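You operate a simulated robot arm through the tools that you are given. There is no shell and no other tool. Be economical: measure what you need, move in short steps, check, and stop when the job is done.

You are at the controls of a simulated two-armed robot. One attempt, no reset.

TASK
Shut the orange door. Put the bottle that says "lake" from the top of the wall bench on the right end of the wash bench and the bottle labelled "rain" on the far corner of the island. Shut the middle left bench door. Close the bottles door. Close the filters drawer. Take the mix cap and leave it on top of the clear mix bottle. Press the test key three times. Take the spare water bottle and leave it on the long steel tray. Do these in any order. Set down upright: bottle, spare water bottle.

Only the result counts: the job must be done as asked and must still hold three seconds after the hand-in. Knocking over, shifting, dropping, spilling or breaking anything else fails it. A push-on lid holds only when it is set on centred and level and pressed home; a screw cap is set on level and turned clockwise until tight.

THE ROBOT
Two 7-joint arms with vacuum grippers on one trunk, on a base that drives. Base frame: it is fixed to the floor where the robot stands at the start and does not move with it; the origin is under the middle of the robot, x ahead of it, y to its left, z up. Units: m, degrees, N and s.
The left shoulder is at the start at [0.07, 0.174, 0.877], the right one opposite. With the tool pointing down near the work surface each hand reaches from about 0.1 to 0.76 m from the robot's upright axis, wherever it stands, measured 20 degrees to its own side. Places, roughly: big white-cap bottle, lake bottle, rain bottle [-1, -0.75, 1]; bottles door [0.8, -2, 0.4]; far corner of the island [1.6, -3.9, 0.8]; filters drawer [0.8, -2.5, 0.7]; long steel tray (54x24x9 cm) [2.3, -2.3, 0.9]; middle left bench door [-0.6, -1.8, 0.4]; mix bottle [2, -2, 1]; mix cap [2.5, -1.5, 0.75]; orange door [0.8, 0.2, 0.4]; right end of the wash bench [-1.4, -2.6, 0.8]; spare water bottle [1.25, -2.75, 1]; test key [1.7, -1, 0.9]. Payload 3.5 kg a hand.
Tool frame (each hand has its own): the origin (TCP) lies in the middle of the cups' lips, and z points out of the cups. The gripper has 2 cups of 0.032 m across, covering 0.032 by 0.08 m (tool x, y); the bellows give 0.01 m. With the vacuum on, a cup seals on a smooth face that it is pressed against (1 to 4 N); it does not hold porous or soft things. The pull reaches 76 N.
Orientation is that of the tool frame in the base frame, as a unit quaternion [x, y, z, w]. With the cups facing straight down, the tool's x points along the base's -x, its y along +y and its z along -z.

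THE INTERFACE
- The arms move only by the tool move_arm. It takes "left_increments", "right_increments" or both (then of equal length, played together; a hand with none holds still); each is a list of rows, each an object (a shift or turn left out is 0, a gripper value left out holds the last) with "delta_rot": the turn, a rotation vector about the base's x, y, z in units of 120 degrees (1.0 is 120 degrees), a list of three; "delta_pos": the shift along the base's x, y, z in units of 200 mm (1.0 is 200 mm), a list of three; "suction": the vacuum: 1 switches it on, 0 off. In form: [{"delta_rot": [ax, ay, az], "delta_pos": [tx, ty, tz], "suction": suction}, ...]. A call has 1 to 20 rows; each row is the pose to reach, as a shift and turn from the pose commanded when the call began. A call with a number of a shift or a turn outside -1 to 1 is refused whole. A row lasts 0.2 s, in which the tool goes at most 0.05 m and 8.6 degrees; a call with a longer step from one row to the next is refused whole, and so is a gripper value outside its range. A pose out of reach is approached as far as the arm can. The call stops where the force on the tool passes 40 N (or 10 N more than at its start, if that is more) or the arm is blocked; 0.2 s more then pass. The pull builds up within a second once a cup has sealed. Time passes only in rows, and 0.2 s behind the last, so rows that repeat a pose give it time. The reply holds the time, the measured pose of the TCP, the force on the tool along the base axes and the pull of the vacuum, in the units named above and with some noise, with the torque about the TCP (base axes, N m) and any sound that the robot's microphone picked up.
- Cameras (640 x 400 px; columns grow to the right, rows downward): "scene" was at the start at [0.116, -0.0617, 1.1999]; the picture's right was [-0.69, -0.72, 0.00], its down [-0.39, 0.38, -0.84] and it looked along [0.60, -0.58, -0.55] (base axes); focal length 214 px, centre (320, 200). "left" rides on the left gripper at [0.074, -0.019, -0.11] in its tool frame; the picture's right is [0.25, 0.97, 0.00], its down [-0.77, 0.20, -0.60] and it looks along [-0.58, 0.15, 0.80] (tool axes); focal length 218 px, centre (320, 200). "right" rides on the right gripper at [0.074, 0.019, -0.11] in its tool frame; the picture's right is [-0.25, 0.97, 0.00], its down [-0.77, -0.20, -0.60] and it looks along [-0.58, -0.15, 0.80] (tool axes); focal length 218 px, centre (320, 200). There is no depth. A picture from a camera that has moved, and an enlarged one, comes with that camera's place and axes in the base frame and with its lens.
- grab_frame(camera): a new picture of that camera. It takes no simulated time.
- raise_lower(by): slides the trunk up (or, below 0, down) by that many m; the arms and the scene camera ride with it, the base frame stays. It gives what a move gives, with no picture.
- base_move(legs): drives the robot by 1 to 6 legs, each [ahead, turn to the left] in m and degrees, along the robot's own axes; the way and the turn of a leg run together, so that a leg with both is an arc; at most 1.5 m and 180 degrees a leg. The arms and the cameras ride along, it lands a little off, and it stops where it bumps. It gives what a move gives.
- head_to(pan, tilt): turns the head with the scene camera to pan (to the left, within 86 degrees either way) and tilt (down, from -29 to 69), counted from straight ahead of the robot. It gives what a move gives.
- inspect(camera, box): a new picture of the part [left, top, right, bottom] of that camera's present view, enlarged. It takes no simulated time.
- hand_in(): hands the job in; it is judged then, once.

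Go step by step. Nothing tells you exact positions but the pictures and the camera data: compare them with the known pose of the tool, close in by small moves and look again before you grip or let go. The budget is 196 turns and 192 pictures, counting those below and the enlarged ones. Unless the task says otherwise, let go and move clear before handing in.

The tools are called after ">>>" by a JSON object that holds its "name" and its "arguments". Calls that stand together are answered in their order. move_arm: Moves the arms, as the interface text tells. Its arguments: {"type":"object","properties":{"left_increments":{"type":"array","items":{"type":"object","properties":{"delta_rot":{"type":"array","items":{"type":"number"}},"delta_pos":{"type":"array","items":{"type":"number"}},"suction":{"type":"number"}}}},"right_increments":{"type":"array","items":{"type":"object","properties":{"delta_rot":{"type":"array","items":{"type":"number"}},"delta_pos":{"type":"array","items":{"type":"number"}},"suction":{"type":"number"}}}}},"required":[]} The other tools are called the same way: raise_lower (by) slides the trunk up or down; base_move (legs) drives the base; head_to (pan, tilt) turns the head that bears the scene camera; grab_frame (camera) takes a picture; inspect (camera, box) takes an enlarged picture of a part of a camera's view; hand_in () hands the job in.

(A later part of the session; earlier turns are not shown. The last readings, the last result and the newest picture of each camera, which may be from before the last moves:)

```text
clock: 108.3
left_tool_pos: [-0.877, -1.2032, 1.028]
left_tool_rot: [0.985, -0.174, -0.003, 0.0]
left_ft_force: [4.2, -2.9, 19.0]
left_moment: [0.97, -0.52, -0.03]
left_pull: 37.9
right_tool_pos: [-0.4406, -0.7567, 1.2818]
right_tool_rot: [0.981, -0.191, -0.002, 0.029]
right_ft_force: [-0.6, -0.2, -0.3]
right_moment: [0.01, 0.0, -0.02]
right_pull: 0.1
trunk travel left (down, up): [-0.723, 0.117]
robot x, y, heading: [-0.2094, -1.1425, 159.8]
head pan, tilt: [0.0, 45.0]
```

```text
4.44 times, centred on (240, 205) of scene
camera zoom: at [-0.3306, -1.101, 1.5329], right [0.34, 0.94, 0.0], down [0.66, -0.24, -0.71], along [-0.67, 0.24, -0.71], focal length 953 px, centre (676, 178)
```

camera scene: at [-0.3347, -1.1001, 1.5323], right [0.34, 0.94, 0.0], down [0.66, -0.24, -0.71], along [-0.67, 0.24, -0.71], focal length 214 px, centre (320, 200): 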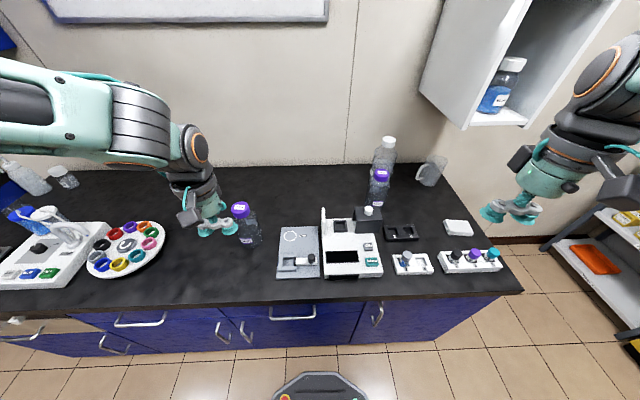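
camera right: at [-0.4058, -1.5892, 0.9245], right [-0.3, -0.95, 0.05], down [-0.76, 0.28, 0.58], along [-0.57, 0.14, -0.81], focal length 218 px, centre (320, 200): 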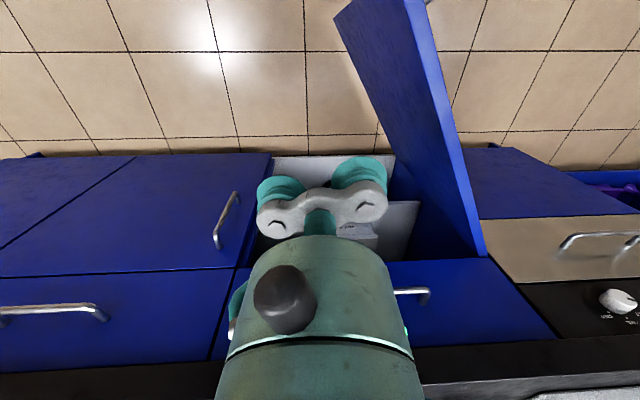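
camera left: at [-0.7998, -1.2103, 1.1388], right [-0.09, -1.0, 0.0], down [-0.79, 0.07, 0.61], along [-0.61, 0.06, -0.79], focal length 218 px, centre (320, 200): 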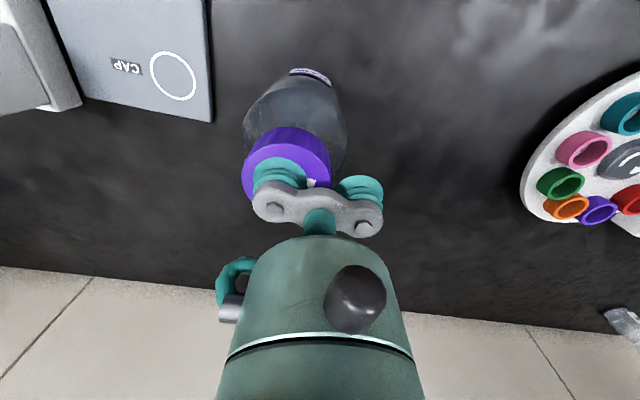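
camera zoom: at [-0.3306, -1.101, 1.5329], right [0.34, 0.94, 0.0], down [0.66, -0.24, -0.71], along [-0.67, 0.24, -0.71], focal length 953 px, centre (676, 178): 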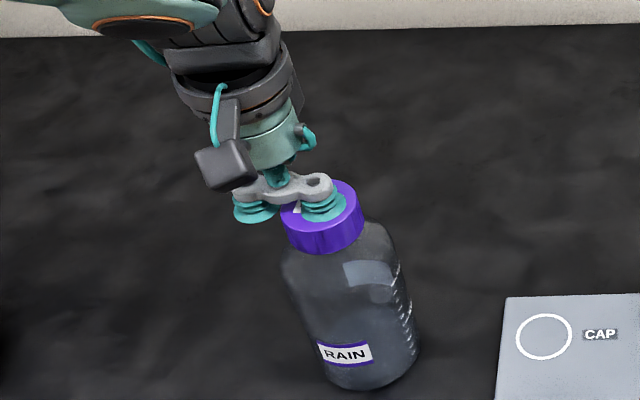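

It has sealed with 38 N of pull; the cap top is at z≈1.03, so the bench is at about 0.835. I'll lift.

>>> {"name": "move_arm", "arguments": {"left_increments": [{"delta_pos": [0, 0, 0.05]}, {"delta_pos": [0, 0, 0.1]}, {"delta_pos": [0, 0, 0.2]}, {"delta_pos": [0, 0, 0.3]}, {"delta_pos": [0, 0, 0.4]}, {"delta_pos": [0, 0, 0.5]}, {"delta_pos": [0, 0, 0.5]}]}}

>>> {"name": "inspect", "arguments": {"camera": "scene", "box": [180, 160, 300, 250]}}

```text
clock: 109.9
left_tool_pos: [-0.8805, -1.2046, 1.1246]
left_tool_rot: [0.985, -0.174, 0.0, 0.0]
left_ft_force: [0.0, -0.4, -3.9]
left_moment: [0.64, -0.29, 0.02]
left_pull: 37.6
right_tool_pos: [-0.4426, -0.7554, 1.2801]
right_tool_rot: [0.981, -0.191, 0.0, 0.029]
right_ft_force: [-0.6, -0.4, 0.1]
right_moment: [-0.03, -0.01, 0.0]
right_pull: 0.0
trunk travel left (down, up): [-0.723, 0.117]
robot x, y, heading: [-0.2139, -1.1451, 160.4]
head pan, tilt: [0.0, 45.0]
```

```text
4.44 times, centred on (240, 205) of scene
camera zoom: at [-0.3359, -1.1004, 1.5322], right [0.34, 0.94, 0.0], down [0.67, -0.24, -0.71], along [-0.66, 0.24, -0.71], focal length 953 px, centre (676, 178)
```

zoom: 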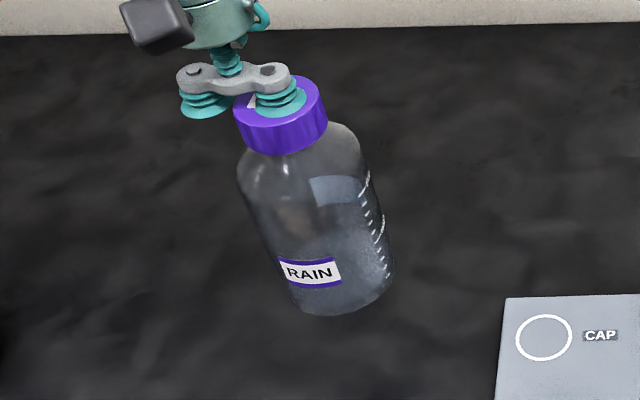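

The rain bottle is held. Now the lake: it sits at the edge of reach, so I'll turn the right gripper by 90° to use its front cup, pull the left hand in a little and edge closer.

>>> {"name": "move_arm", "arguments": {"left_increments": [{"delta_pos": [0.1, -0.04, 0.05]}, {"delta_pos": [0.2, -0.08, 0.1]}, {"delta_pos": [0.3, -0.11, 0.15]}, {"delta_pos": [0.4, -0.15, 0.2]}, {"delta_pos": [0.5, -0.18, 0.2]}, {"delta_pos": [0.6, -0.2, 0.2]}], "right_increments": [{"delta_rot": [0.0135, -0.003, 0.008]}, {"delta_rot": [0.027, -0.006, 0.0166]}, {"delta_rot": [0.027, -0.006, 0.0166]}, {"delta_rot": [0.027, -0.006, 0.0166]}, {"delta_rot": [0.027, -0.006, 0.0166]}, {"delta_rot": [0.027, -0.006, 0.0166]}]}}

>>> {"name": "move_arm", "arguments": {"right_increments": [{"delta_rot": [0, 0, -0.07]}, {"delta_rot": [0, 0, -0.14]}, {"delta_rot": [0, 0, -0.21]}, {"delta_rot": [0, 0, -0.28]}, {"delta_rot": [0, 0, -0.35]}, {"delta_rot": [0, 0, -0.42]}, {"delta_rot": [0, 0, -0.49]}, {"delta_rot": [0, 0, -0.56]}, {"delta_rot": [0, 0, -0.63]}, {"delta_rot": [0, 0, -0.7]}, {"delta_rot": [0, 0, -0.75]}, {"delta_rot": [0, 0, -0.75]}]}}

>>> {"name": "base_move", "arguments": {"legs": [[0.06, 0]]}}

>>> {"name": "grab_frame", "arguments": {"camera": "scene"}}

```text
clock: 111.3
left_tool_pos: [-0.7583, -1.2438, 1.1629]
left_tool_rot: [0.985, -0.173, -0.001, 0.0]
left_ft_force: [-1.2, -0.3, -4.2]
left_moment: [0.69, -0.25, 0.0]
left_pull: 37.4
right_tool_pos: [-0.443, -0.7576, 1.2788]
right_tool_rot: [0.985, -0.174, 0.0, 0.0]
right_ft_force: [0.1, -0.1, 0.0]
right_moment: [0.01, 0.0, 0.0]
right_pull: 0.0
trunk travel left (down, up): [-0.723, 0.117]
robot x, y, heading: [-0.2132, -1.1476, 160.0]
head pan, tilt: [0.0, 45.0]
```

```text
clock: 113.9
left_tool_pos: [-0.7593, -1.2445, 1.1635]
left_tool_rot: [0.985, -0.173, 0.0, 0.001]
left_ft_force: [0.0, 0.6, -3.6]
left_moment: [0.69, -0.26, 0.02]
left_pull: 37.6
right_tool_pos: [-0.4446, -0.7563, 1.2773]
right_tool_rot: [-0.573, 0.819, -0.001, -0.001]
right_ft_force: [0.1, 1.0, 0.3]
right_moment: [0.01, 0.05, 0.02]
right_pull: 0.1
right hand out of reach, approached as far as the arm can: row 1, 2, 11, 12
trunk travel left (down, up): [-0.723, 0.117]
robot x, y, heading: [-0.2128, -1.1462, 160.2]
head pan, tilt: [0.0, 45.0]
```

```text
clock: 114.8
left_tool_pos: [-0.8102, -1.2272, 1.1661]
left_tool_rot: [0.985, -0.173, -0.002, -0.001]
left_ft_force: [0.6, -0.1, -4.1]
left_moment: [0.66, -0.28, 0.01]
left_pull: 37.8
right_tool_pos: [-0.4941, -0.7387, 1.2818]
right_tool_rot: [-0.573, 0.819, 0.002, -0.003]
right_ft_force: [1.1, -0.4, -0.5]
right_moment: [0.01, 0.05, -0.01]
right_pull: 0.0
trunk travel left (down, up): [-0.723, 0.117]
robot x, y, heading: [-0.2697, -1.1253, 160.4]
head pan, tilt: [0.0, 45.0]
```

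```text
138 pictures are left
camera scene: at [-0.3835, -1.0831, 1.5331], right [0.34, 0.94, 0.0], down [0.66, -0.24, -0.71], along [-0.67, 0.24, -0.7], focal length 214 px, centre (320, 200)
```

scene: 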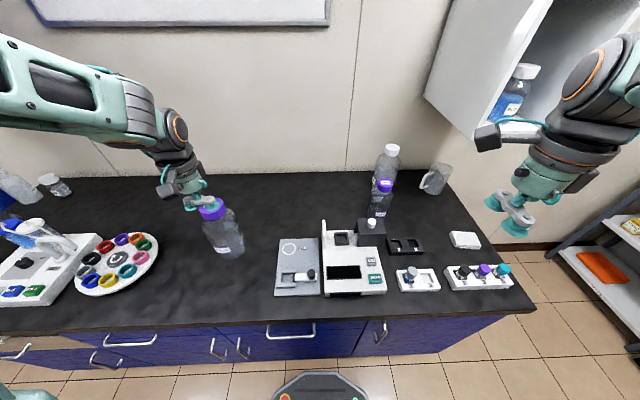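

>>> {"name": "inspect", "arguments": {"camera": "scene", "box": [340, 130, 460, 230]}}

```text
4.00 times, centred on (400, 180) of scene
camera zoom: at [-0.3835, -1.0831, 1.5331], right [0.34, 0.94, 0.0], down [0.66, -0.24, -0.71], along [-0.67, 0.24, -0.7], focal length 858 px, centre (0, 280)
```

zoom: 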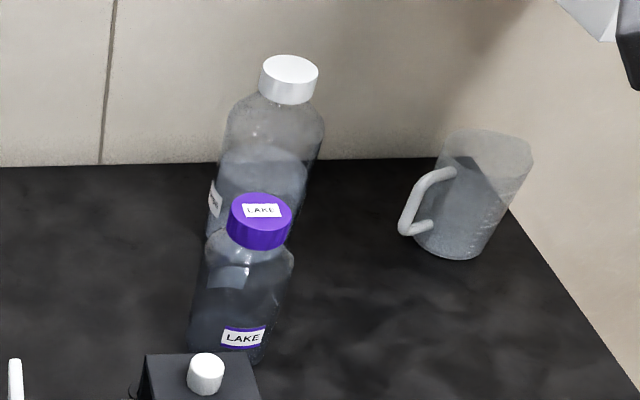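

>>> {"name": "move_arm", "arguments": {"right_increments": [{"delta_pos": [0, 0, -0.2]}, {"delta_pos": [0, 0, -0.4]}, {"delta_pos": [0, 0, -0.6]}, {"delta_pos": [-0.2, 0.04, -0.7]}, {"delta_pos": [-0.4, 0.08, -0.75]}, {"delta_pos": [-0.6, 0.12, -0.8]}, {"delta_pos": [-0.8, 0.16, -0.85]}, {"delta_pos": [-1.0, 0.2, -0.85]}, {"delta_pos": [-1.0, 0.2, -0.85]}]}}

>>> {"name": "move_arm", "arguments": {"right_increments": [{"delta_pos": [-0.2, 0.04, 0]}, {"delta_pos": [-0.4, 0.08, 0]}, {"delta_pos": [-0.6, 0.12, 0]}, {"delta_pos": [-0.77, 0.165, 0]}, {"delta_pos": [-0.77, 0.165, 0]}]}}

>>> {"name": "inspect", "arguments": {"camera": "scene", "box": [340, 130, 460, 230]}}

>>> {"name": "grab_frame", "arguments": {"camera": "right"}}

```text
clock: 116.8
left_tool_pos: [-0.814, -1.2223, 1.1634]
left_tool_rot: [0.985, -0.173, 0.0, -0.001]
left_ft_force: [0.2, -0.9, -4.0]
left_moment: [0.7, -0.27, 0.04]
left_pull: 37.6
right_tool_pos: [-0.6977, -0.6971, 1.1087]
right_tool_rot: [-0.575, 0.818, 0.0, -0.002]
right_ft_force: [0.0, -0.4, -0.4]
right_moment: [0.01, -0.01, 0.0]
right_pull: 0.0
trunk travel left (down, up): [-0.723, 0.117]
robot x, y, heading: [-0.2681, -1.1244, 160.3]
head pan, tilt: [0.0, 45.0]
```

```text
clock: 118.0
left_tool_pos: [-0.8143, -1.2253, 1.1635]
left_tool_rot: [0.985, -0.173, -0.001, 0.0]
left_ft_force: [0.2, 0.1, -3.3]
left_moment: [0.66, -0.27, -0.01]
left_pull: 38.1
right_tool_pos: [-0.8525, -0.6635, 1.1125]
right_tool_rot: [-0.574, 0.819, 0.0, 0.0]
right_ft_force: [0.1, -0.6, 0.8]
right_moment: [0.02, -0.02, 0.01]
right_pull: 0.1
trunk travel left (down, up): [-0.723, 0.117]
robot x, y, heading: [-0.2654, -1.125, 160.4]
head pan, tilt: [0.0, 45.0]
```

```text
4.00 times, centred on (400, 180) of scene
camera zoom: at [-0.3896, -1.0803, 1.5324], right [0.34, 0.94, 0.0], down [0.66, -0.24, -0.71], along [-0.67, 0.24, -0.71], focal length 858 px, centre (0, 280)
```

zoom: 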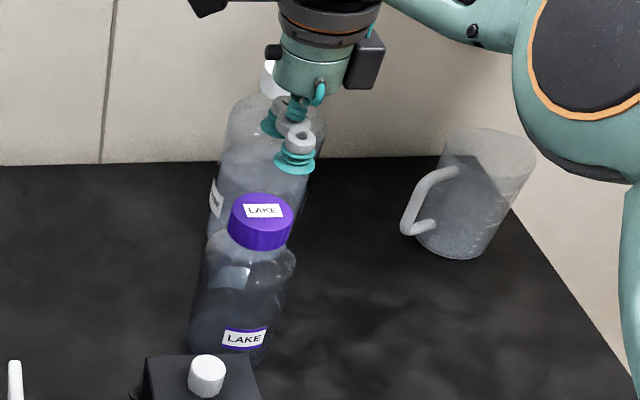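

```text
135 pictures are left
camera right: at [-0.8959, -0.7264, 1.2229], right [-0.82, 0.57, 0.0], down [0.45, 0.66, 0.6], along [0.34, 0.5, -0.8], focal length 218 px, centre (320, 200)
```

right: 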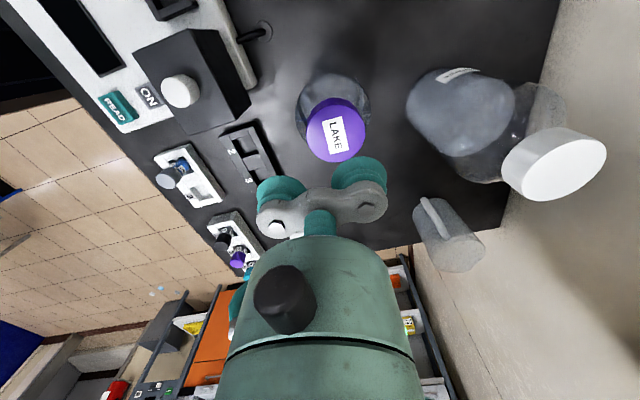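

The wrist camera confirms the lake cap sits under the front cup. I'll go down with the vacuum on.

>>> {"name": "move_arm", "arguments": {"right_increments": [{"delta_pos": [0.02, -0.018, -0.15], "suction": 1}, {"delta_pos": [0.02, -0.018, -0.3]}, {"delta_pos": [0.02, -0.018, -0.36]}, {"delta_pos": [0.02, -0.018, -0.385]}, {"delta_pos": [0.02, -0.018, -0.41]}, {"delta_pos": [0.02, -0.018, -0.43]}, {"delta_pos": [0.02, -0.018, -0.43]}]}}

>>> {"name": "grab_frame", "arguments": {"camera": "right"}}

```text
clock: 119.6
left_tool_pos: [-0.8136, -1.2273, 1.164]
left_tool_rot: [0.985, -0.173, -0.002, -0.001]
left_ft_force: [0.3, 0.1, -3.6]
left_moment: [0.66, -0.25, 0.02]
left_pull: 37.6
right_tool_pos: [-0.849, -0.6704, 1.0275]
right_tool_rot: [-0.574, 0.819, 0.004, -0.001]
right_ft_force: [-4.6, -1.8, 22.7]
right_moment: [0.36, 1.03, 0.03]
right_pull: 37.9
trunk travel left (down, up): [-0.723, 0.117]
robot x, y, heading: [-0.2651, -1.1273, 160.2]
head pan, tilt: [0.0, 45.0]
```

```text
134 pictures are left
camera right: at [-0.8902, -0.7329, 1.1379], right [-0.82, 0.57, 0.01], down [0.46, 0.65, 0.6], along [0.34, 0.5, -0.8], focal length 218 px, centre (320, 200)
```

right: 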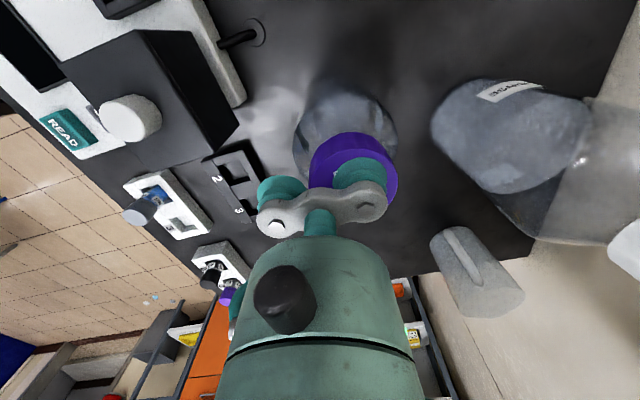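

Sealed. I'll lift the lake bottle straight up, then bring both hands back toward the robot.

>>> {"name": "move_arm", "arguments": {"right_increments": [{"delta_pos": [0, 0, 0.05]}, {"delta_pos": [0, 0, 0.1]}, {"delta_pos": [0, 0, 0.2]}, {"delta_pos": [0, 0, 0.35]}, {"delta_pos": [0, 0, 0.5]}, {"delta_pos": [0, 0, 0.7]}, {"delta_pos": [0, 0, 0.7]}]}}

>>> {"name": "grab_frame", "arguments": {"camera": "scene"}}

```text
clock: 121.2
left_tool_pos: [-0.8162, -1.2242, 1.162]
left_tool_rot: [0.985, -0.172, -0.001, 0.0]
left_ft_force: [0.0, 0.4, -2.9]
left_moment: [0.67, -0.29, 0.01]
left_pull: 37.7
right_tool_pos: [-0.8505, -0.6647, 1.1592]
right_tool_rot: [-0.573, 0.819, 0.0, 0.0]
right_ft_force: [-0.1, -0.1, -3.1]
right_moment: [0.21, 0.74, -0.08]
right_pull: 38.0
trunk travel left (down, up): [-0.723, 0.117]
robot x, y, heading: [-0.2656, -1.1219, 159.9]
head pan, tilt: [0.0, 45.0]
```

```text
133 pictures are left
camera scene: at [-0.3919, -1.0796, 1.5321], right [0.34, 0.94, 0.0], down [0.67, -0.24, -0.71], along [-0.66, 0.24, -0.71], focal length 214 px, centre (320, 200)
```

scene: 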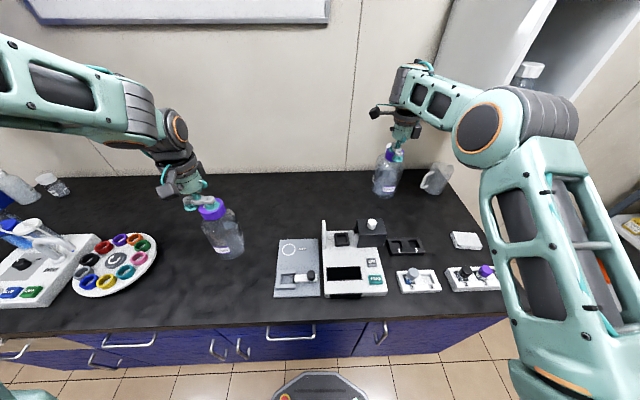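

>>> {"name": "move_arm", "arguments": {"right_increments": [{"delta_pos": [0, 0, 0.15]}, {"delta_pos": [0, 0, 0.3]}, {"delta_pos": [0.15, -0.05, 0.35]}, {"delta_pos": [0.3, -0.11, 0.35]}, {"delta_pos": [0.45, -0.16, 0.35]}, {"delta_pos": [0.6, -0.22, 0.35]}, {"delta_pos": [0.75, -0.27, 0.35]}, {"delta_pos": [0.75, -0.27, 0.35]}]}}

>>> {"name": "base_move", "arguments": {"legs": [[-0.35, 0]]}}

>>> {"name": "grab_frame", "arguments": {"camera": "scene"}}

```text
clock: 123.0
left_tool_pos: [-0.8171, -1.2241, 1.1614]
left_tool_rot: [0.985, -0.172, 0.001, 0.0]
left_ft_force: [0.2, 0.6, -3.8]
left_moment: [0.68, -0.3, 0.01]
left_pull: 38.1
right_tool_pos: [-0.7, -0.7213, 1.2324]
right_tool_rot: [-0.574, 0.819, 0.0, 0.0]
right_ft_force: [-0.2, 0.2, -3.7]
right_moment: [0.22, 0.72, -0.01]
right_pull: 38.0
trunk travel left (down, up): [-0.723, 0.117]
robot x, y, heading: [-0.2689, -1.1236, 160.5]
head pan, tilt: [0.0, 45.0]
```

```text
clock: 125.3
left_tool_pos: [-0.4829, -1.3454, 1.1623]
left_tool_rot: [0.985, -0.172, 0.001, 0.0]
left_ft_force: [0.2, -0.7, -3.9]
left_moment: [0.66, -0.29, -0.02]
left_pull: 37.6
right_tool_pos: [-0.3679, -0.8417, 1.231]
right_tool_rot: [-0.574, 0.819, -0.001, -0.001]
right_ft_force: [-0.7, -0.5, -1.9]
right_moment: [0.24, 0.75, -0.07]
right_pull: 38.0
trunk travel left (down, up): [-0.723, 0.117]
robot x, y, heading: [0.063, -1.2467, 160.2]
head pan, tilt: [0.0, 45.0]
```

```text
132 pictures are left
camera scene: at [-0.0591, -1.2, 1.532], right [0.34, 0.94, 0.0], down [0.67, -0.24, -0.71], along [-0.66, 0.24, -0.71], focal length 214 px, centre (320, 200)
```

scene: 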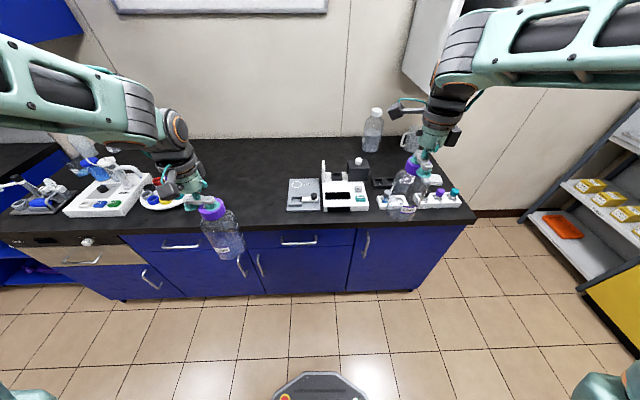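

Both bottles are in hand. I'll drive to the wash bench in stages and keep clear of the benches.

>>> {"name": "base_move", "arguments": {"legs": [[0, 102], [1.36, 0], [0, -55], [0.6, 0], [0, -47]]}}

>>> {"name": "head_to", "arguments": {"pan": 0, "tilt": 35}}

>>> {"name": "grab_frame", "arguments": {"camera": "scene"}}

```text
clock: 143.8
left_tool_pos: [-1.1618, -3.0047, 1.1626]
left_tool_rot: [0.989, -0.146, -0.001, 0.0]
left_ft_force: [-0.5, -0.3, -3.3]
left_moment: [0.67, -0.24, 0.01]
left_pull: 37.4
right_tool_pos: [-1.0729, -2.496, 1.2326]
right_tool_rot: [-0.596, 0.803, 0.0, 0.0]
right_ft_force: [0.9, 0.0, -3.9]
right_moment: [0.1, 0.76, -0.04]
right_pull: 37.3
trunk travel left (down, up): [-0.723, 0.117]
robot x, y, heading: [-0.6218, -2.8766, 163.9]
head pan, tilt: [0.0, 45.0]
```

```text
clock: 144.5
left_tool_pos: [-1.1621, -3.0045, 1.1622]
left_tool_rot: [0.989, -0.147, 0.0, 0.0]
left_ft_force: [0.7, 0.1, -3.5]
left_moment: [0.69, -0.23, 0.02]
left_pull: 37.8
right_tool_pos: [-1.0732, -2.4946, 1.2319]
right_tool_rot: [-0.596, 0.803, -0.001, -0.001]
right_ft_force: [0.6, 0.4, -2.9]
right_moment: [0.1, 0.73, -0.02]
right_pull: 38.2
trunk travel left (down, up): [-0.723, 0.117]
robot x, y, heading: [-0.6213, -2.8756, 163.4]
head pan, tilt: [0.0, 35.0]
```

```text
131 pictures are left
camera scene: at [-0.7523, -2.8351, 1.547], right [0.29, 0.96, 0.0], down [0.55, -0.17, -0.82], along [-0.78, 0.23, -0.57], focal length 214 px, centre (320, 200)
```

scene: 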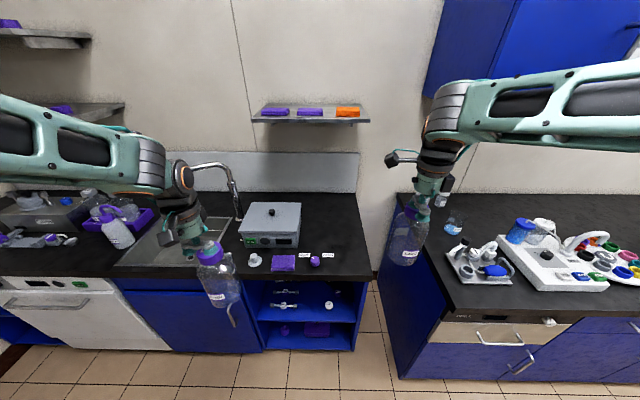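

>>> {"name": "inspect", "arguments": {"camera": "scene", "box": [230, 180, 390, 290]}}

```text
3.64 times, centred on (310, 235) of scene
camera zoom: at [-0.7523, -2.8351, 1.547], right [0.29, 0.96, 0.0], down [0.55, -0.17, -0.82], along [-0.78, 0.23, -0.57], focal length 780 px, centre (356, 73)
```

zoom: 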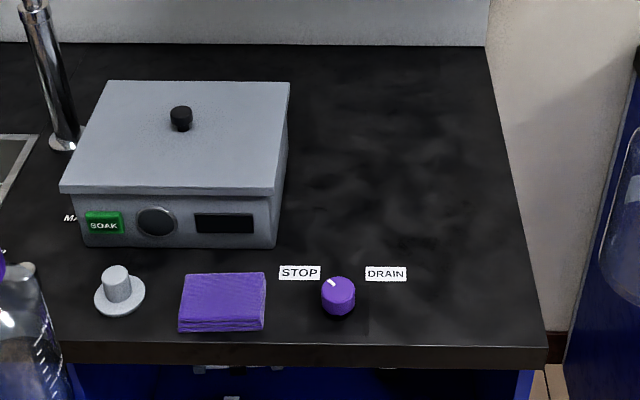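

The right end of the wash bench is clear to the right of the grey box. The spot is near (-1.43, -2.56). I'll pull the left bottle in and up, then drive closer.

>>> {"name": "move_arm", "arguments": {"left_increments": [{"delta_pos": [0.1, -0.03, 0.1]}, {"delta_pos": [0.25, -0.07, 0.2]}, {"delta_pos": [0.4, -0.12, 0.3]}, {"delta_pos": [0.5, -0.15, 0.3]}, {"delta_pos": [0.5, -0.15, 0.3]}]}}

>>> {"name": "base_move", "arguments": {"legs": [[0.22, 0]]}}

>>> {"name": "move_arm", "arguments": {"right_increments": [{"delta_pos": [-0.12, -0.13, 0]}, {"delta_pos": [-0.24, -0.27, 0]}, {"delta_pos": [-0.36, -0.4, -0.02]}, {"delta_pos": [-0.48, -0.54, -0.05]}, {"delta_pos": [-0.6, -0.66, -0.1]}, {"delta_pos": [-0.6, -0.66, -0.3]}, {"delta_pos": [-0.6, -0.66, -0.3]}]}}

>>> {"name": "grab_frame", "arguments": {"camera": "scene"}}

```text
clock: 145.7
left_tool_pos: [-1.0607, -3.0339, 1.2213]
left_tool_rot: [0.989, -0.147, 0.0, 0.0]
left_ft_force: [0.1, 0.0, -3.1]
left_moment: [0.73, -0.31, -0.01]
left_pull: 37.6
right_tool_pos: [-1.0724, -2.4954, 1.232]
right_tool_rot: [-0.596, 0.803, -0.001, -0.001]
right_ft_force: [-1.0, 0.7, -3.8]
right_moment: [0.13, 0.74, -0.08]
right_pull: 37.7
trunk travel left (down, up): [-0.723, 0.117]
robot x, y, heading: [-0.6218, -2.877, 163.3]
head pan, tilt: [0.0, 35.0]
```

```text
clock: 147.4
left_tool_pos: [-1.2699, -2.9733, 1.2226]
left_tool_rot: [0.99, -0.144, -0.002, 0.0]
left_ft_force: [0.6, 0.2, -3.0]
left_moment: [0.71, -0.26, 0.03]
left_pull: 37.7
right_tool_pos: [-1.2849, -2.4358, 1.2323]
right_tool_rot: [-0.599, 0.801, 0.0, -0.001]
right_ft_force: [-0.5, 0.1, -2.9]
right_moment: [0.12, 0.78, -0.06]
right_pull: 37.3
trunk travel left (down, up): [-0.723, 0.117]
robot x, y, heading: [-0.8331, -2.8125, 163.5]
head pan, tilt: [0.0, 35.0]
```

```text
clock: 149.0
left_tool_pos: [-1.2716, -2.9745, 1.2229]
left_tool_rot: [0.99, -0.144, 0.0, 0.0]
left_ft_force: [-0.8, -0.1, -3.3]
left_moment: [0.69, -0.27, -0.02]
left_pull: 37.5
right_tool_pos: [-1.4055, -2.5667, 1.1724]
right_tool_rot: [-0.598, 0.801, -0.001, -0.001]
right_ft_force: [-0.5, 0.1, -4.0]
right_moment: [0.13, 0.73, -0.03]
right_pull: 37.9
trunk travel left (down, up): [-0.723, 0.117]
robot x, y, heading: [-0.835, -2.8133, 163.6]
head pan, tilt: [0.0, 35.0]
```

```text
129 pictures are left
camera scene: at [-0.9642, -2.7737, 1.5471], right [0.28, 0.96, 0.0], down [0.55, -0.16, -0.82], along [-0.79, 0.23, -0.57], focal length 214 px, centre (320, 200)
```

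scene: 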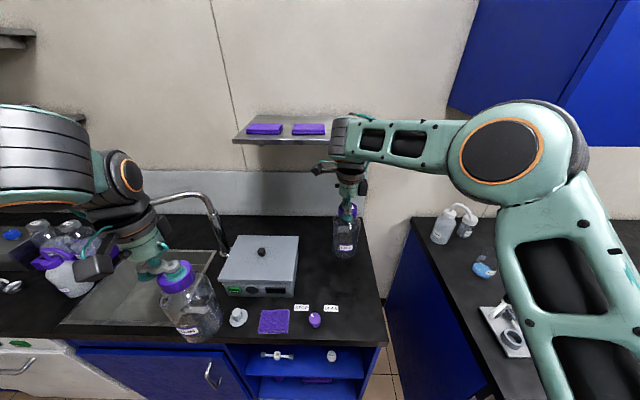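

>>> {"name": "move_arm", "arguments": {"right_increments": [{"delta_pos": [0, 0, -0.15]}, {"delta_pos": [0, 0, -0.3]}, {"delta_pos": [0, 0, -0.45]}, {"delta_pos": [0, 0, -0.58]}, {"delta_pos": [0, 0, -0.58]}]}}

>>> {"name": "inspect", "arguments": {"camera": "scene", "box": [260, 160, 420, 340]}}

```text
clock: 150.2
left_tool_pos: [-1.2714, -2.9742, 1.2218]
left_tool_rot: [0.99, -0.144, -0.001, 0.0]
left_ft_force: [-0.6, -0.7, -3.7]
left_moment: [0.73, -0.27, 0.02]
left_pull: 38.2
right_tool_pos: [-1.4048, -2.5695, 1.057]
right_tool_rot: [-0.598, 0.801, 0.0, -0.001]
right_ft_force: [0.1, -0.9, -4.1]
right_moment: [0.11, 0.75, -0.05]
right_pull: 37.9
trunk travel left (down, up): [-0.723, 0.117]
robot x, y, heading: [-0.8343, -2.812, 163.5]
head pan, tilt: [0.0, 35.0]
```

```text
2.22 times, centred on (340, 250) of scene
camera zoom: at [-0.9644, -2.7739, 1.5471], right [0.28, 0.96, 0.0], down [0.55, -0.16, -0.82], along [-0.79, 0.23, -0.57], focal length 477 px, centre (276, 89)
```

zoom: 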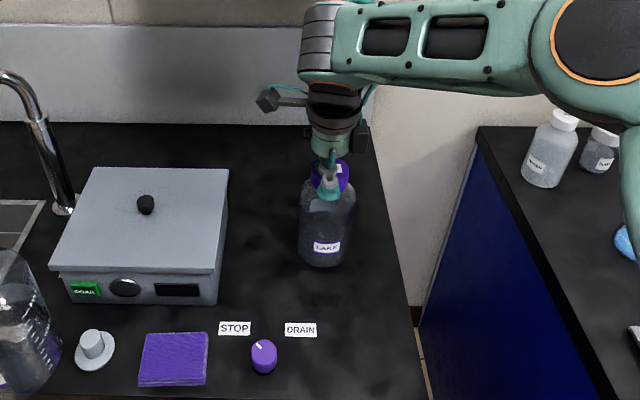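

>>> {"name": "move_arm", "arguments": {"right_increments": [{"delta_pos": [0, 0, -0.05]}, {"delta_pos": [0, 0, -0.09]}, {"delta_pos": [0, 0, -0.12]}, {"delta_pos": [0, 0, -0.14]}, {"delta_pos": [0, 0, -0.14]}]}}

```text
clock: 151.4
left_tool_pos: [-1.271, -2.975, 1.2212]
left_tool_rot: [0.99, -0.143, 0.0, 0.001]
left_ft_force: [0.4, 0.4, -3.0]
left_moment: [0.7, -0.27, -0.01]
left_pull: 37.6
right_tool_pos: [-1.406, -2.5684, 1.0297]
right_tool_rot: [-0.598, 0.801, 0.001, -0.002]
right_ft_force: [-1.0, -1.4, 3.9]
right_moment: [0.2, 0.86, 0.0]
right_pull: 37.5
trunk travel left (down, up): [-0.723, 0.117]
robot x, y, heading: [-0.8344, -2.811, 163.6]
head pan, tilt: [0.0, 35.0]
```

It is touching down with light force. I'll release and lift off.

>>> {"name": "move_arm", "arguments": {"right_increments": [{"suction": 0}, {}, {}, {}, {}]}}

>>> {"name": "move_arm", "arguments": {"right_increments": [{"delta_pos": [0, 0, 0.03]}, {"delta_pos": [0, 0, 0.1]}, {"delta_pos": [0, 0, 0.25]}, {"delta_pos": [0, 0, 0.45]}, {"delta_pos": [0, 0, 0.68]}, {"delta_pos": [0, 0, 0.9]}]}}

>>> {"name": "grab_frame", "arguments": {"camera": "scene"}}

```text
clock: 152.6
left_tool_pos: [-1.2724, -2.9753, 1.2212]
left_tool_rot: [0.99, -0.143, 0.0, 0.0]
left_ft_force: [0.4, -0.1, -3.6]
left_moment: [0.69, -0.28, 0.04]
left_pull: 38.1
right_tool_pos: [-1.4071, -2.5667, 1.0297]
right_tool_rot: [-0.599, 0.801, -0.001, -0.001]
right_ft_force: [-0.2, 0.9, 0.3]
right_moment: [0.01, 0.02, 0.03]
right_pull: 0.0
trunk travel left (down, up): [-0.723, 0.117]
robot x, y, heading: [-0.8321, -2.8114, 163.8]
head pan, tilt: [0.0, 35.0]
```

```text
clock: 154.0
left_tool_pos: [-1.2704, -2.9749, 1.2217]
left_tool_rot: [0.99, -0.144, -0.001, -0.002]
left_ft_force: [0.2, 0.9, -3.8]
left_moment: [0.68, -0.26, 0.0]
left_pull: 37.9
right_tool_pos: [-1.4029, -2.5684, 1.2098]
right_tool_rot: [-0.598, 0.802, -0.001, 0.0]
right_ft_force: [-0.2, -0.3, 0.0]
right_moment: [0.0, 0.04, 0.0]
right_pull: 0.1
trunk travel left (down, up): [-0.723, 0.117]
robot x, y, heading: [-0.834, -2.8131, 163.7]
head pan, tilt: [0.0, 35.0]
```

```text
127 pictures are left
camera scene: at [-0.9632, -2.7746, 1.5472], right [0.28, 0.96, 0.0], down [0.55, -0.16, -0.82], along [-0.79, 0.23, -0.57], focal length 214 px, centre (320, 200)
```

scene: 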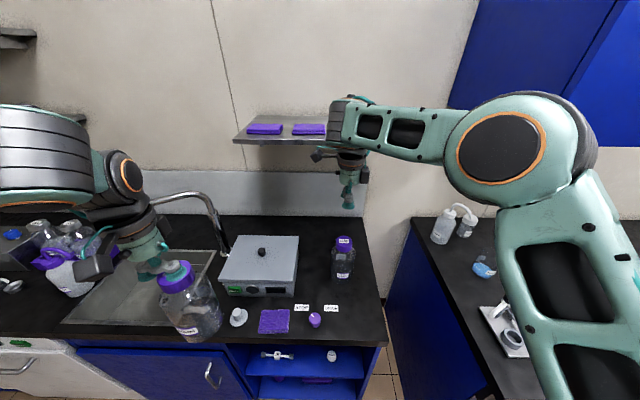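

The lake bottle stands upright on the right end of the wash bench. I'll back away and head for the far end of the island.

>>> {"name": "base_move", "arguments": {"legs": [[-0.45, 0], [0, 121], [0.8, 0]]}}

>>> {"name": "head_to", "arguments": {"pan": 45, "tilt": 20}}

>>> {"name": "grab_frame", "arguments": {"camera": "scene"}}

>>> {"name": "head_to", "arguments": {"pan": 0, "tilt": 30}}

>>> {"name": "grab_frame", "arguments": {"camera": "scene"}}

```text
clock: 165.6
left_tool_pos: [0.1459, -4.0199, 1.2235]
left_tool_rot: [0.622, 0.783, 0.0, 0.0]
left_ft_force: [0.7, 0.3, -3.0]
left_moment: [-0.12, 0.75, -0.02]
left_pull: 37.9
right_tool_pos: [-0.1438, -4.3375, 1.2097]
right_tool_rot: [0.993, 0.114, 0.001, 0.0]
right_ft_force: [-0.4, 0.2, -0.1]
right_moment: [0.0, 0.02, -0.02]
right_pull: 0.1
trunk travel left (down, up): [-0.723, 0.117]
robot x, y, heading: [-0.2106, -3.7196, -76.8]
head pan, tilt: [0.0, 35.0]
```

```text
clock: 166.8
left_tool_pos: [0.1467, -4.0202, 1.2231]
left_tool_rot: [0.622, 0.783, 0.0, 0.001]
left_ft_force: [-0.4, -0.1, -2.9]
left_moment: [-0.12, 0.69, 0.0]
left_pull: 37.9
right_tool_pos: [-0.1424, -4.3382, 1.209]
right_tool_rot: [0.993, 0.114, 0.0, 0.0]
right_ft_force: [0.2, 0.2, -0.2]
right_moment: [0.02, -0.01, -0.01]
right_pull: 0.0
trunk travel left (down, up): [-0.723, 0.117]
robot x, y, heading: [-0.2117, -3.7214, -76.9]
head pan, tilt: [45.0, 20.0]
```

```text
126 pictures are left
camera scene: at [-0.1187, -3.8179, 1.5709], right [-0.53, -0.85, 0.0], down [-0.29, 0.18, -0.94], along [0.8, -0.5, -0.34], focal length 214 px, centre (320, 200)
```

scene: 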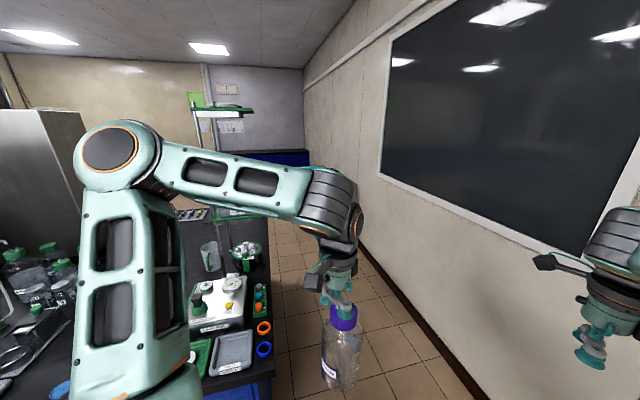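

```text
clock: 167.9
left_tool_pos: [0.1468, -4.021, 1.2214]
left_tool_rot: [0.622, 0.783, -0.001, 0.0]
left_ft_force: [-0.6, -0.1, -2.8]
left_moment: [-0.09, 0.74, 0.0]
left_pull: 37.6
right_tool_pos: [-0.1428, -4.3379, 1.209]
right_tool_rot: [0.994, 0.114, 0.002, 0.0]
right_ft_force: [0.2, -0.5, 0.6]
right_moment: [0.02, -0.01, 0.0]
right_pull: 0.1
trunk travel left (down, up): [-0.723, 0.117]
robot x, y, heading: [-0.2124, -3.7222, -76.8]
head pan, tilt: [0.0, 30.0]
```

```text
125 pictures are left
camera scene: at [-0.177, -3.8569, 1.5549], right [-0.97, -0.23, 0.0], down [-0.12, 0.49, -0.87], along [0.2, -0.84, -0.5], focal length 214 px, centre (320, 200)
```

scene: 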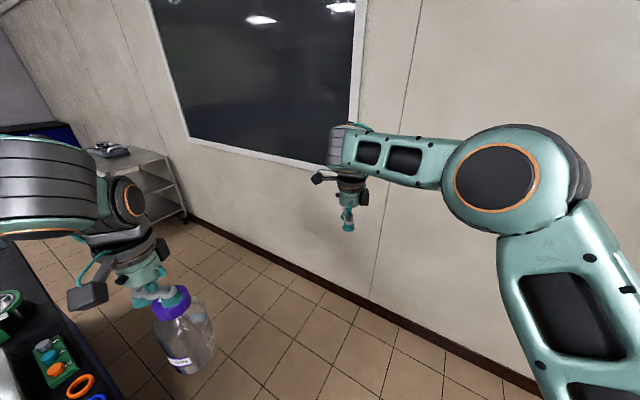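

There is a corridor over a metre wide between the island's south end and the wall. I'll drive into it.

>>> {"name": "base_move", "arguments": {"legs": [[0.74, 0], [0, 57], [0.4, 0]]}}

>>> {"name": "head_to", "arguments": {"pan": 35, "tilt": 35}}

>>> {"name": "grab_frame", "arguments": {"camera": "scene"}}

```text
clock: 171.6
left_tool_pos: [0.3089, -4.6894, 1.2288]
left_tool_rot: [0.621, 0.784, -0.006, 0.006]
left_ft_force: [-0.5, -1.4, -3.7]
left_moment: [-0.02, 0.73, 0.0]
left_pull: 37.8
right_tool_pos: [0.0254, -4.9938, 1.2191]
right_tool_rot: [0.993, 0.118, -0.002, -0.001]
right_ft_force: [-0.7, 30.0, 14.8]
right_moment: [-2.47, 0.58, -1.29]
right_pull: 0.0
trunk travel left (down, up): [-0.723, 0.117]
robot x, y, heading: [-0.0497, -4.4094, -76.5]
head pan, tilt: [0.0, 30.0]
stopped in leg 1: the force on the tool passed its limit at 90 N (the readings are from after the stop); the commanded pose is now the measured one
```

```text
clock: 172.6
left_tool_pos: [0.3142, -4.6983, 1.2199]
left_tool_rot: [0.622, 0.783, -0.004, 0.004]
left_ft_force: [0.1, 0.3, -3.3]
left_moment: [-0.11, 0.72, 0.0]
left_pull: 37.5
right_tool_pos: [0.0258, -4.9939, 1.2025]
right_tool_rot: [0.991, 0.131, -0.017, -0.011]
right_ft_force: [2.3, 4.2, 2.8]
right_moment: [-0.56, 0.35, -0.1]
right_pull: 0.0
trunk travel left (down, up): [-0.723, 0.117]
robot x, y, heading: [-0.048, -4.4098, -76.5]
head pan, tilt: [35.0, 35.0]
```

```text
124 pictures are left
camera scene: at [0.0235, -4.4416, 1.5573], right [-0.67, -0.75, 0.03], down [-0.42, 0.34, -0.84], along [0.61, -0.57, -0.54], focal length 214 px, centre (320, 200)
```

scene: 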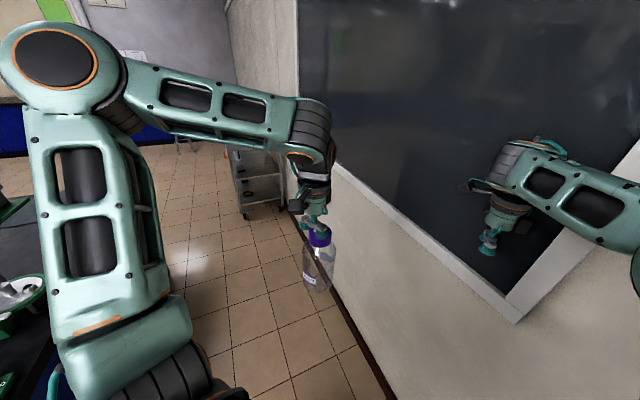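

The right hand brushed the wall. I'll back up slightly, turn along the corridor, and look again.

>>> {"name": "base_move", "arguments": {"legs": [[-0.1, 0], [0, 57]]}}

>>> {"name": "head_to", "arguments": {"pan": 45, "tilt": 30}}

>>> {"name": "grab_frame", "arguments": {"camera": "scene"}}

>>> {"name": "head_to", "arguments": {"pan": 0, "tilt": 30}}

>>> {"name": "grab_frame", "arguments": {"camera": "scene"}}

```text
clock: 173.4
left_tool_pos: [0.3217, -4.7634, 1.1634]
left_tool_rot: [0.64, 0.767, 0.038, -0.02]
left_ft_force: [0.5, -3.1, -5.0]
left_moment: [0.01, 0.68, 0.1]
left_pull: 37.6
right_tool_pos: [0.0423, -4.9728, 1.1202]
right_tool_rot: [0.975, 0.184, -0.06, -0.112]
right_ft_force: [1.6, -0.5, -0.3]
right_moment: [0.06, 0.1, 0.03]
right_pull: 0.1
trunk travel left (down, up): [-0.723, 0.117]
robot x, y, heading: [-0.0521, -4.3951, -76.4]
head pan, tilt: [35.0, 35.0]
stopped in leg 1: the robot was blocked; the commanded pose is now the measured one
```

```text
clock: 174.1
left_tool_pos: [0.3264, -4.7585, 1.1646]
left_tool_rot: [0.635, 0.771, 0.031, -0.021]
left_ft_force: [0.7, 0.3, -2.4]
left_moment: [-0.12, 0.72, 0.09]
left_pull: 37.9
right_tool_pos: [0.0432, -4.9711, 1.1196]
right_tool_rot: [0.974, 0.185, -0.059, -0.112]
right_ft_force: [0.2, -0.1, -0.1]
right_moment: [-0.01, -0.01, 0.0]
right_pull: 0.1
trunk travel left (down, up): [-0.723, 0.117]
robot x, y, heading: [-0.0483, -4.4031, -76.4]
head pan, tilt: [45.0, 30.0]
```

```text
123 pictures are left
camera scene: at [0.0276, -4.4012, 1.567], right [-0.52, -0.85, 0.05], down [-0.42, 0.21, -0.88], along [0.74, -0.48, -0.47], focal length 214 px, centre (320, 200)
```

scene: 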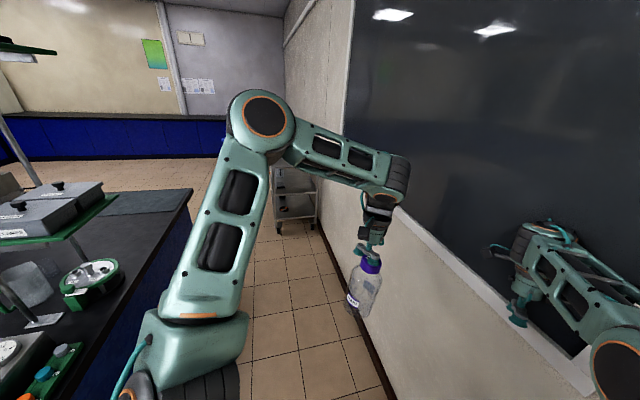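

```text
clock: 175.2
left_tool_pos: [0.3261, -4.7583, 1.1656]
left_tool_rot: [0.634, 0.772, 0.031, -0.021]
left_ft_force: [-0.6, -0.2, -3.8]
left_moment: [-0.08, 0.76, 0.04]
left_pull: 37.8
right_tool_pos: [0.0431, -4.9728, 1.1202]
right_tool_rot: [0.975, 0.185, -0.06, -0.112]
right_ft_force: [0.4, 0.3, -0.1]
right_moment: [-0.01, 0.0, 0.02]
right_pull: 0.1
trunk travel left (down, up): [-0.723, 0.117]
robot x, y, heading: [-0.0517, -4.3999, -76.8]
head pan, tilt: [0.0, 30.0]
```

```text
122 pictures are left
camera scene: at [-0.0289, -4.4421, 1.5691], right [-0.97, -0.23, 0.01], down [-0.11, 0.43, -0.9], along [0.2, -0.87, -0.44], focal length 214 px, centre (320, 200)
```

scene: 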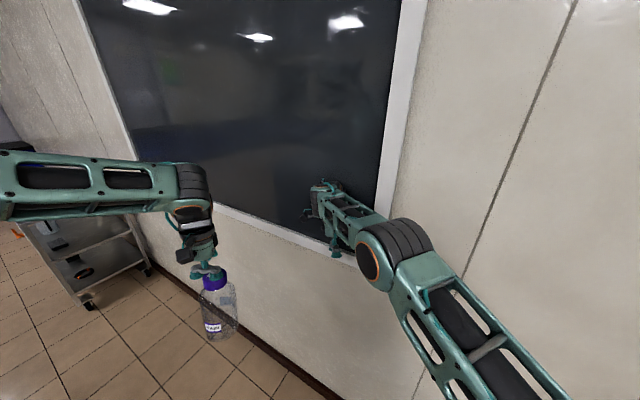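

The base reports it was blocked while backing, and the camera pose suggests the body is leaning a little. I'll pull the right hand away from the wall and check whether it settles.

>>> {"name": "move_arm", "arguments": {"right_increments": [{"delta_pos": [0, 0.1, 0]}, {"delta_pos": [0, 0.2, 0.05]}, {"delta_pos": [0, 0.35, 0.1]}, {"delta_pos": [0, 0.5, 0.15]}, {"delta_pos": [0, 0.5, 0.15]}, {"delta_pos": [0, 0.5, 0.15]}]}}

>>> {"name": "head_to", "arguments": {"pan": 80, "tilt": 50}}

>>> {"name": "grab_frame", "arguments": {"camera": "scene"}}

```text
clock: 175.5
left_tool_pos: [0.3264, -4.7854, 1.1265]
left_tool_rot: [0.649, 0.757, 0.064, -0.046]
left_ft_force: [-0.7, -0.3, -2.6]
left_moment: [-0.09, 0.69, 0.13]
left_pull: 37.8
right_tool_pos: [0.0416, -4.9606, 1.0867]
right_tool_rot: [0.963, 0.2, -0.085, -0.161]
right_ft_force: [-0.4, 0.6, -0.4]
right_moment: [-0.01, 0.02, -0.01]
right_pull: 0.1
trunk travel left (down, up): [-0.723, 0.117]
robot x, y, heading: [-0.0489, -4.3965, -76.2]
head pan, tilt: [0.0, 30.0]
stopped in row 1 (left hand): the arm was blocked; the commanded pose is now the measured one
```

```text
clock: 177.1
left_tool_pos: [0.3282, -4.7859, 1.1251]
left_tool_rot: [0.65, 0.756, 0.062, -0.048]
left_ft_force: [1.0, -0.6, -3.7]
left_moment: [-0.06, 0.7, 0.12]
left_pull: 37.7
right_tool_pos: [0.0414, -4.9608, 1.086]
right_tool_rot: [0.964, 0.194, -0.086, -0.161]
right_ft_force: [0.1, 0.2, -0.9]
right_moment: [-0.01, 0.0, 0.01]
right_pull: 0.1
trunk travel left (down, up): [-0.723, 0.117]
robot x, y, heading: [-0.0515, -4.4034, -76.2]
head pan, tilt: [80.0, 50.0]
```

```text
121 pictures are left
camera scene: at [0.0257, -4.3479, 1.5346], right [0.06, -1.0, 0.07], down [-0.76, -0.09, -0.65], along [0.65, -0.01, -0.76], focal length 214 px, centre (320, 200)
```

scene: 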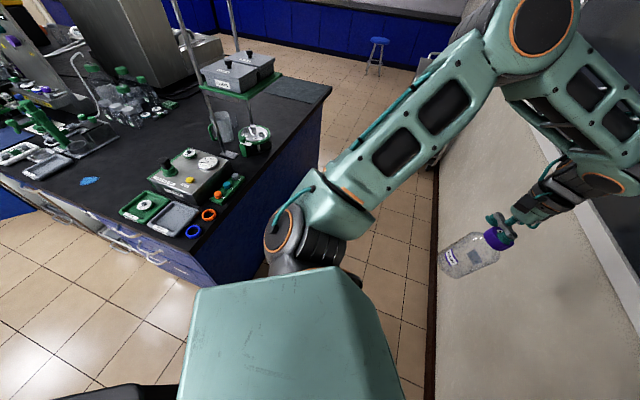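

>>> {"name": "head_to", "arguments": {"pan": 0, "tilt": 65}}

>>> {"name": "grab_frame", "arguments": {"camera": "scene"}}

>>> {"name": "head_to", "arguments": {"pan": -50, "tilt": 40}}

>>> {"name": "grab_frame", "arguments": {"camera": "scene"}}

>>> {"name": "grab_frame", "arguments": {"camera": "right"}}

```text
clock: 178.6
left_tool_pos: [0.3278, -4.7846, 1.1248]
left_tool_rot: [0.65, 0.756, 0.061, -0.049]
left_ft_force: [-0.3, 0.1, -3.6]
left_moment: [-0.06, 0.68, 0.15]
left_pull: 37.9
right_tool_pos: [0.042, -4.9622, 1.0874]
right_tool_rot: [0.964, 0.196, -0.086, -0.16]
right_ft_force: [-0.3, -0.5, 0.3]
right_moment: [0.01, 0.01, -0.02]
right_pull: 0.0
trunk travel left (down, up): [-0.723, 0.117]
robot x, y, heading: [-0.0519, -4.4045, -76.6]
head pan, tilt: [0.0, 65.0]
```

```text
120 pictures are left
camera scene: at [-0.036, -4.4127, 1.5202], right [-0.97, -0.23, 0.01], down [-0.21, 0.85, -0.48], along [0.11, -0.47, -0.88], focal length 214 px, centre (320, 200)
```

scene: 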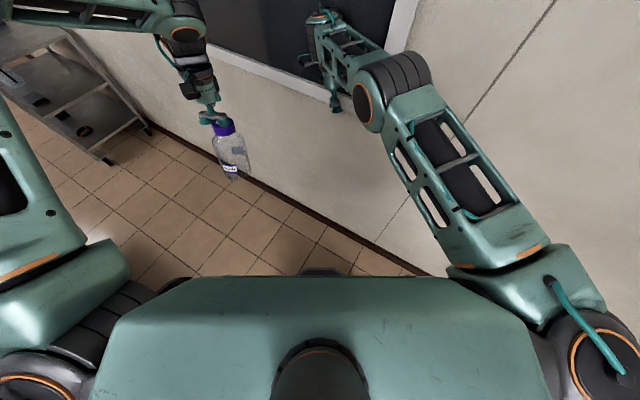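

```text
clock: 179.8
left_tool_pos: [0.3295, -4.7865, 1.1249]
left_tool_rot: [0.65, 0.756, 0.062, -0.048]
left_ft_force: [-0.2, -1.2, -2.6]
left_moment: [-0.1, 0.72, 0.11]
left_pull: 37.7
right_tool_pos: [0.0423, -4.9616, 1.0861]
right_tool_rot: [0.964, 0.195, -0.087, -0.16]
right_ft_force: [-0.5, 0.6, -0.4]
right_moment: [0.02, 0.01, -0.03]
right_pull: 0.1
trunk travel left (down, up): [-0.723, 0.117]
robot x, y, heading: [-0.0479, -4.3974, -76.8]
head pan, tilt: [-50.0, 40.0]
```

```text
119 pictures are left
camera scene: at [-0.1004, -4.4199, 1.5524], right [-0.8, 0.59, -0.05], down [0.39, 0.47, -0.79], along [-0.45, -0.66, -0.61], focal length 214 px, centre (320, 200)
```

scene: 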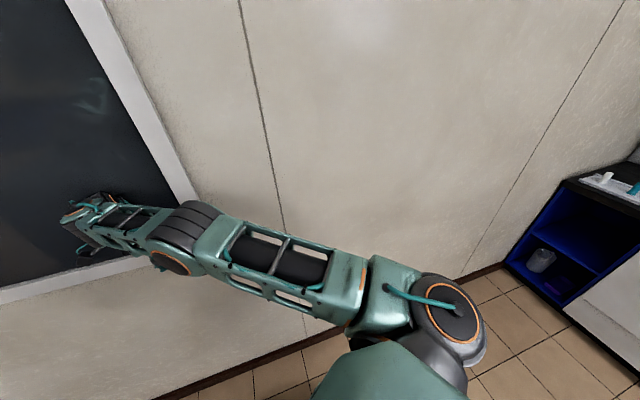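

```text
118 pictures are left
camera right: at [0.1418, -4.9791, 1.1751], right [0.11, -0.95, -0.3], down [-0.63, -0.3, 0.71], along [-0.77, 0.11, -0.63], focal length 218 px, centre (320, 200)
```

right: 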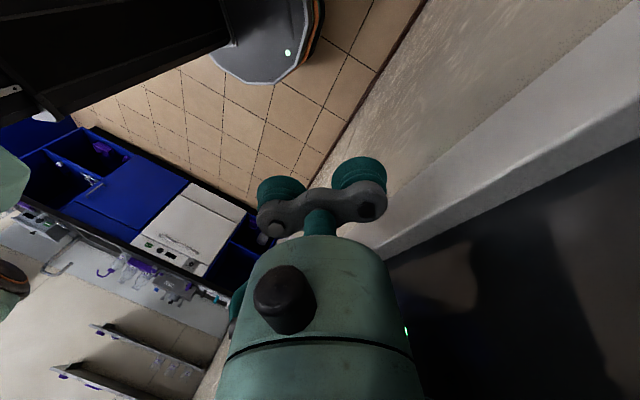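

The right elbow seems to be pressing on the wall and pushing the body back. I'll draw both hands back toward the robot in small steps.

>>> {"name": "move_arm", "arguments": {"right_increments": [{"delta_pos": [-0.05, 0.1, 0]}, {"delta_pos": [-0.1, 0.2, 0]}, {"delta_pos": [-0.15, 0.3, 0]}, {"delta_pos": [-0.2, 0.4, 0]}], "left_increments": [{"delta_pos": [0, 0.05, 0.02]}, {"delta_pos": [0, 0.1, 0.04]}, {"delta_pos": [0, 0.15, 0.06]}, {"delta_pos": [0, 0.2, 0.08]}]}}

>>> {"name": "head_to", "arguments": {"pan": -50, "tilt": 45}}

>>> {"name": "grab_frame", "arguments": {"camera": "scene"}}

```text
clock: 180.1
left_tool_pos: [0.3258, -4.7951, 1.0849]
left_tool_rot: [0.667, 0.734, 0.098, -0.084]
left_ft_force: [-0.3, 0.3, -2.3]
left_moment: [-0.12, 0.74, 0.16]
left_pull: 38.1
right_tool_pos: [0.0302, -4.9503, 1.0622]
right_tool_rot: [0.952, 0.196, -0.121, -0.202]
right_ft_force: [-0.8, 0.2, 0.5]
right_moment: [0.03, -0.01, 0.03]
right_pull: 0.0
trunk travel left (down, up): [-0.723, 0.117]
robot x, y, heading: [-0.0513, -4.3988, -76.4]
head pan, tilt: [-50.0, 40.0]
stopped in row 1 (left hand): the arm was blocked; the commanded pose is now the measured one
```

```text
clock: 180.8
left_tool_pos: [0.3277, -4.7931, 1.084]
left_tool_rot: [0.67, 0.73, 0.1, -0.085]
left_ft_force: [0.0, -0.6, -3.6]
left_moment: [-0.1, 0.7, 0.18]
left_pull: 37.6
right_tool_pos: [0.0309, -4.9497, 1.0618]
right_tool_rot: [0.953, 0.189, -0.123, -0.204]
right_ft_force: [0.2, 0.7, 0.1]
right_moment: [0.03, -0.03, -0.01]
right_pull: 0.1
trunk travel left (down, up): [-0.723, 0.117]
robot x, y, heading: [-0.0522, -4.4, -76.5]
head pan, tilt: [-50.0, 45.0]
```

```text
117 pictures are left
camera scene: at [-0.0944, -4.4089, 1.5465], right [-0.8, 0.59, -0.05], down [0.42, 0.52, -0.74], along [-0.42, -0.62, -0.67], focal length 214 px, centre (320, 200)
```

scene: 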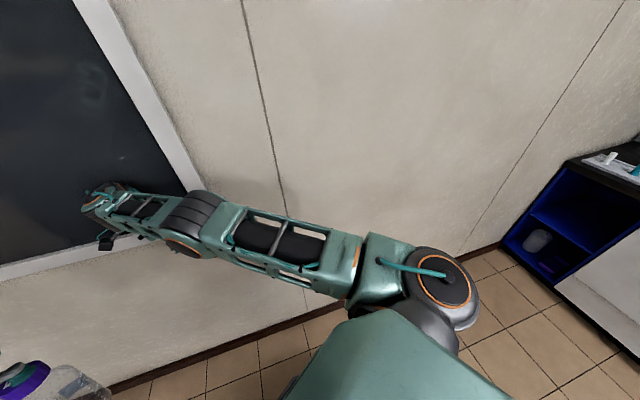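

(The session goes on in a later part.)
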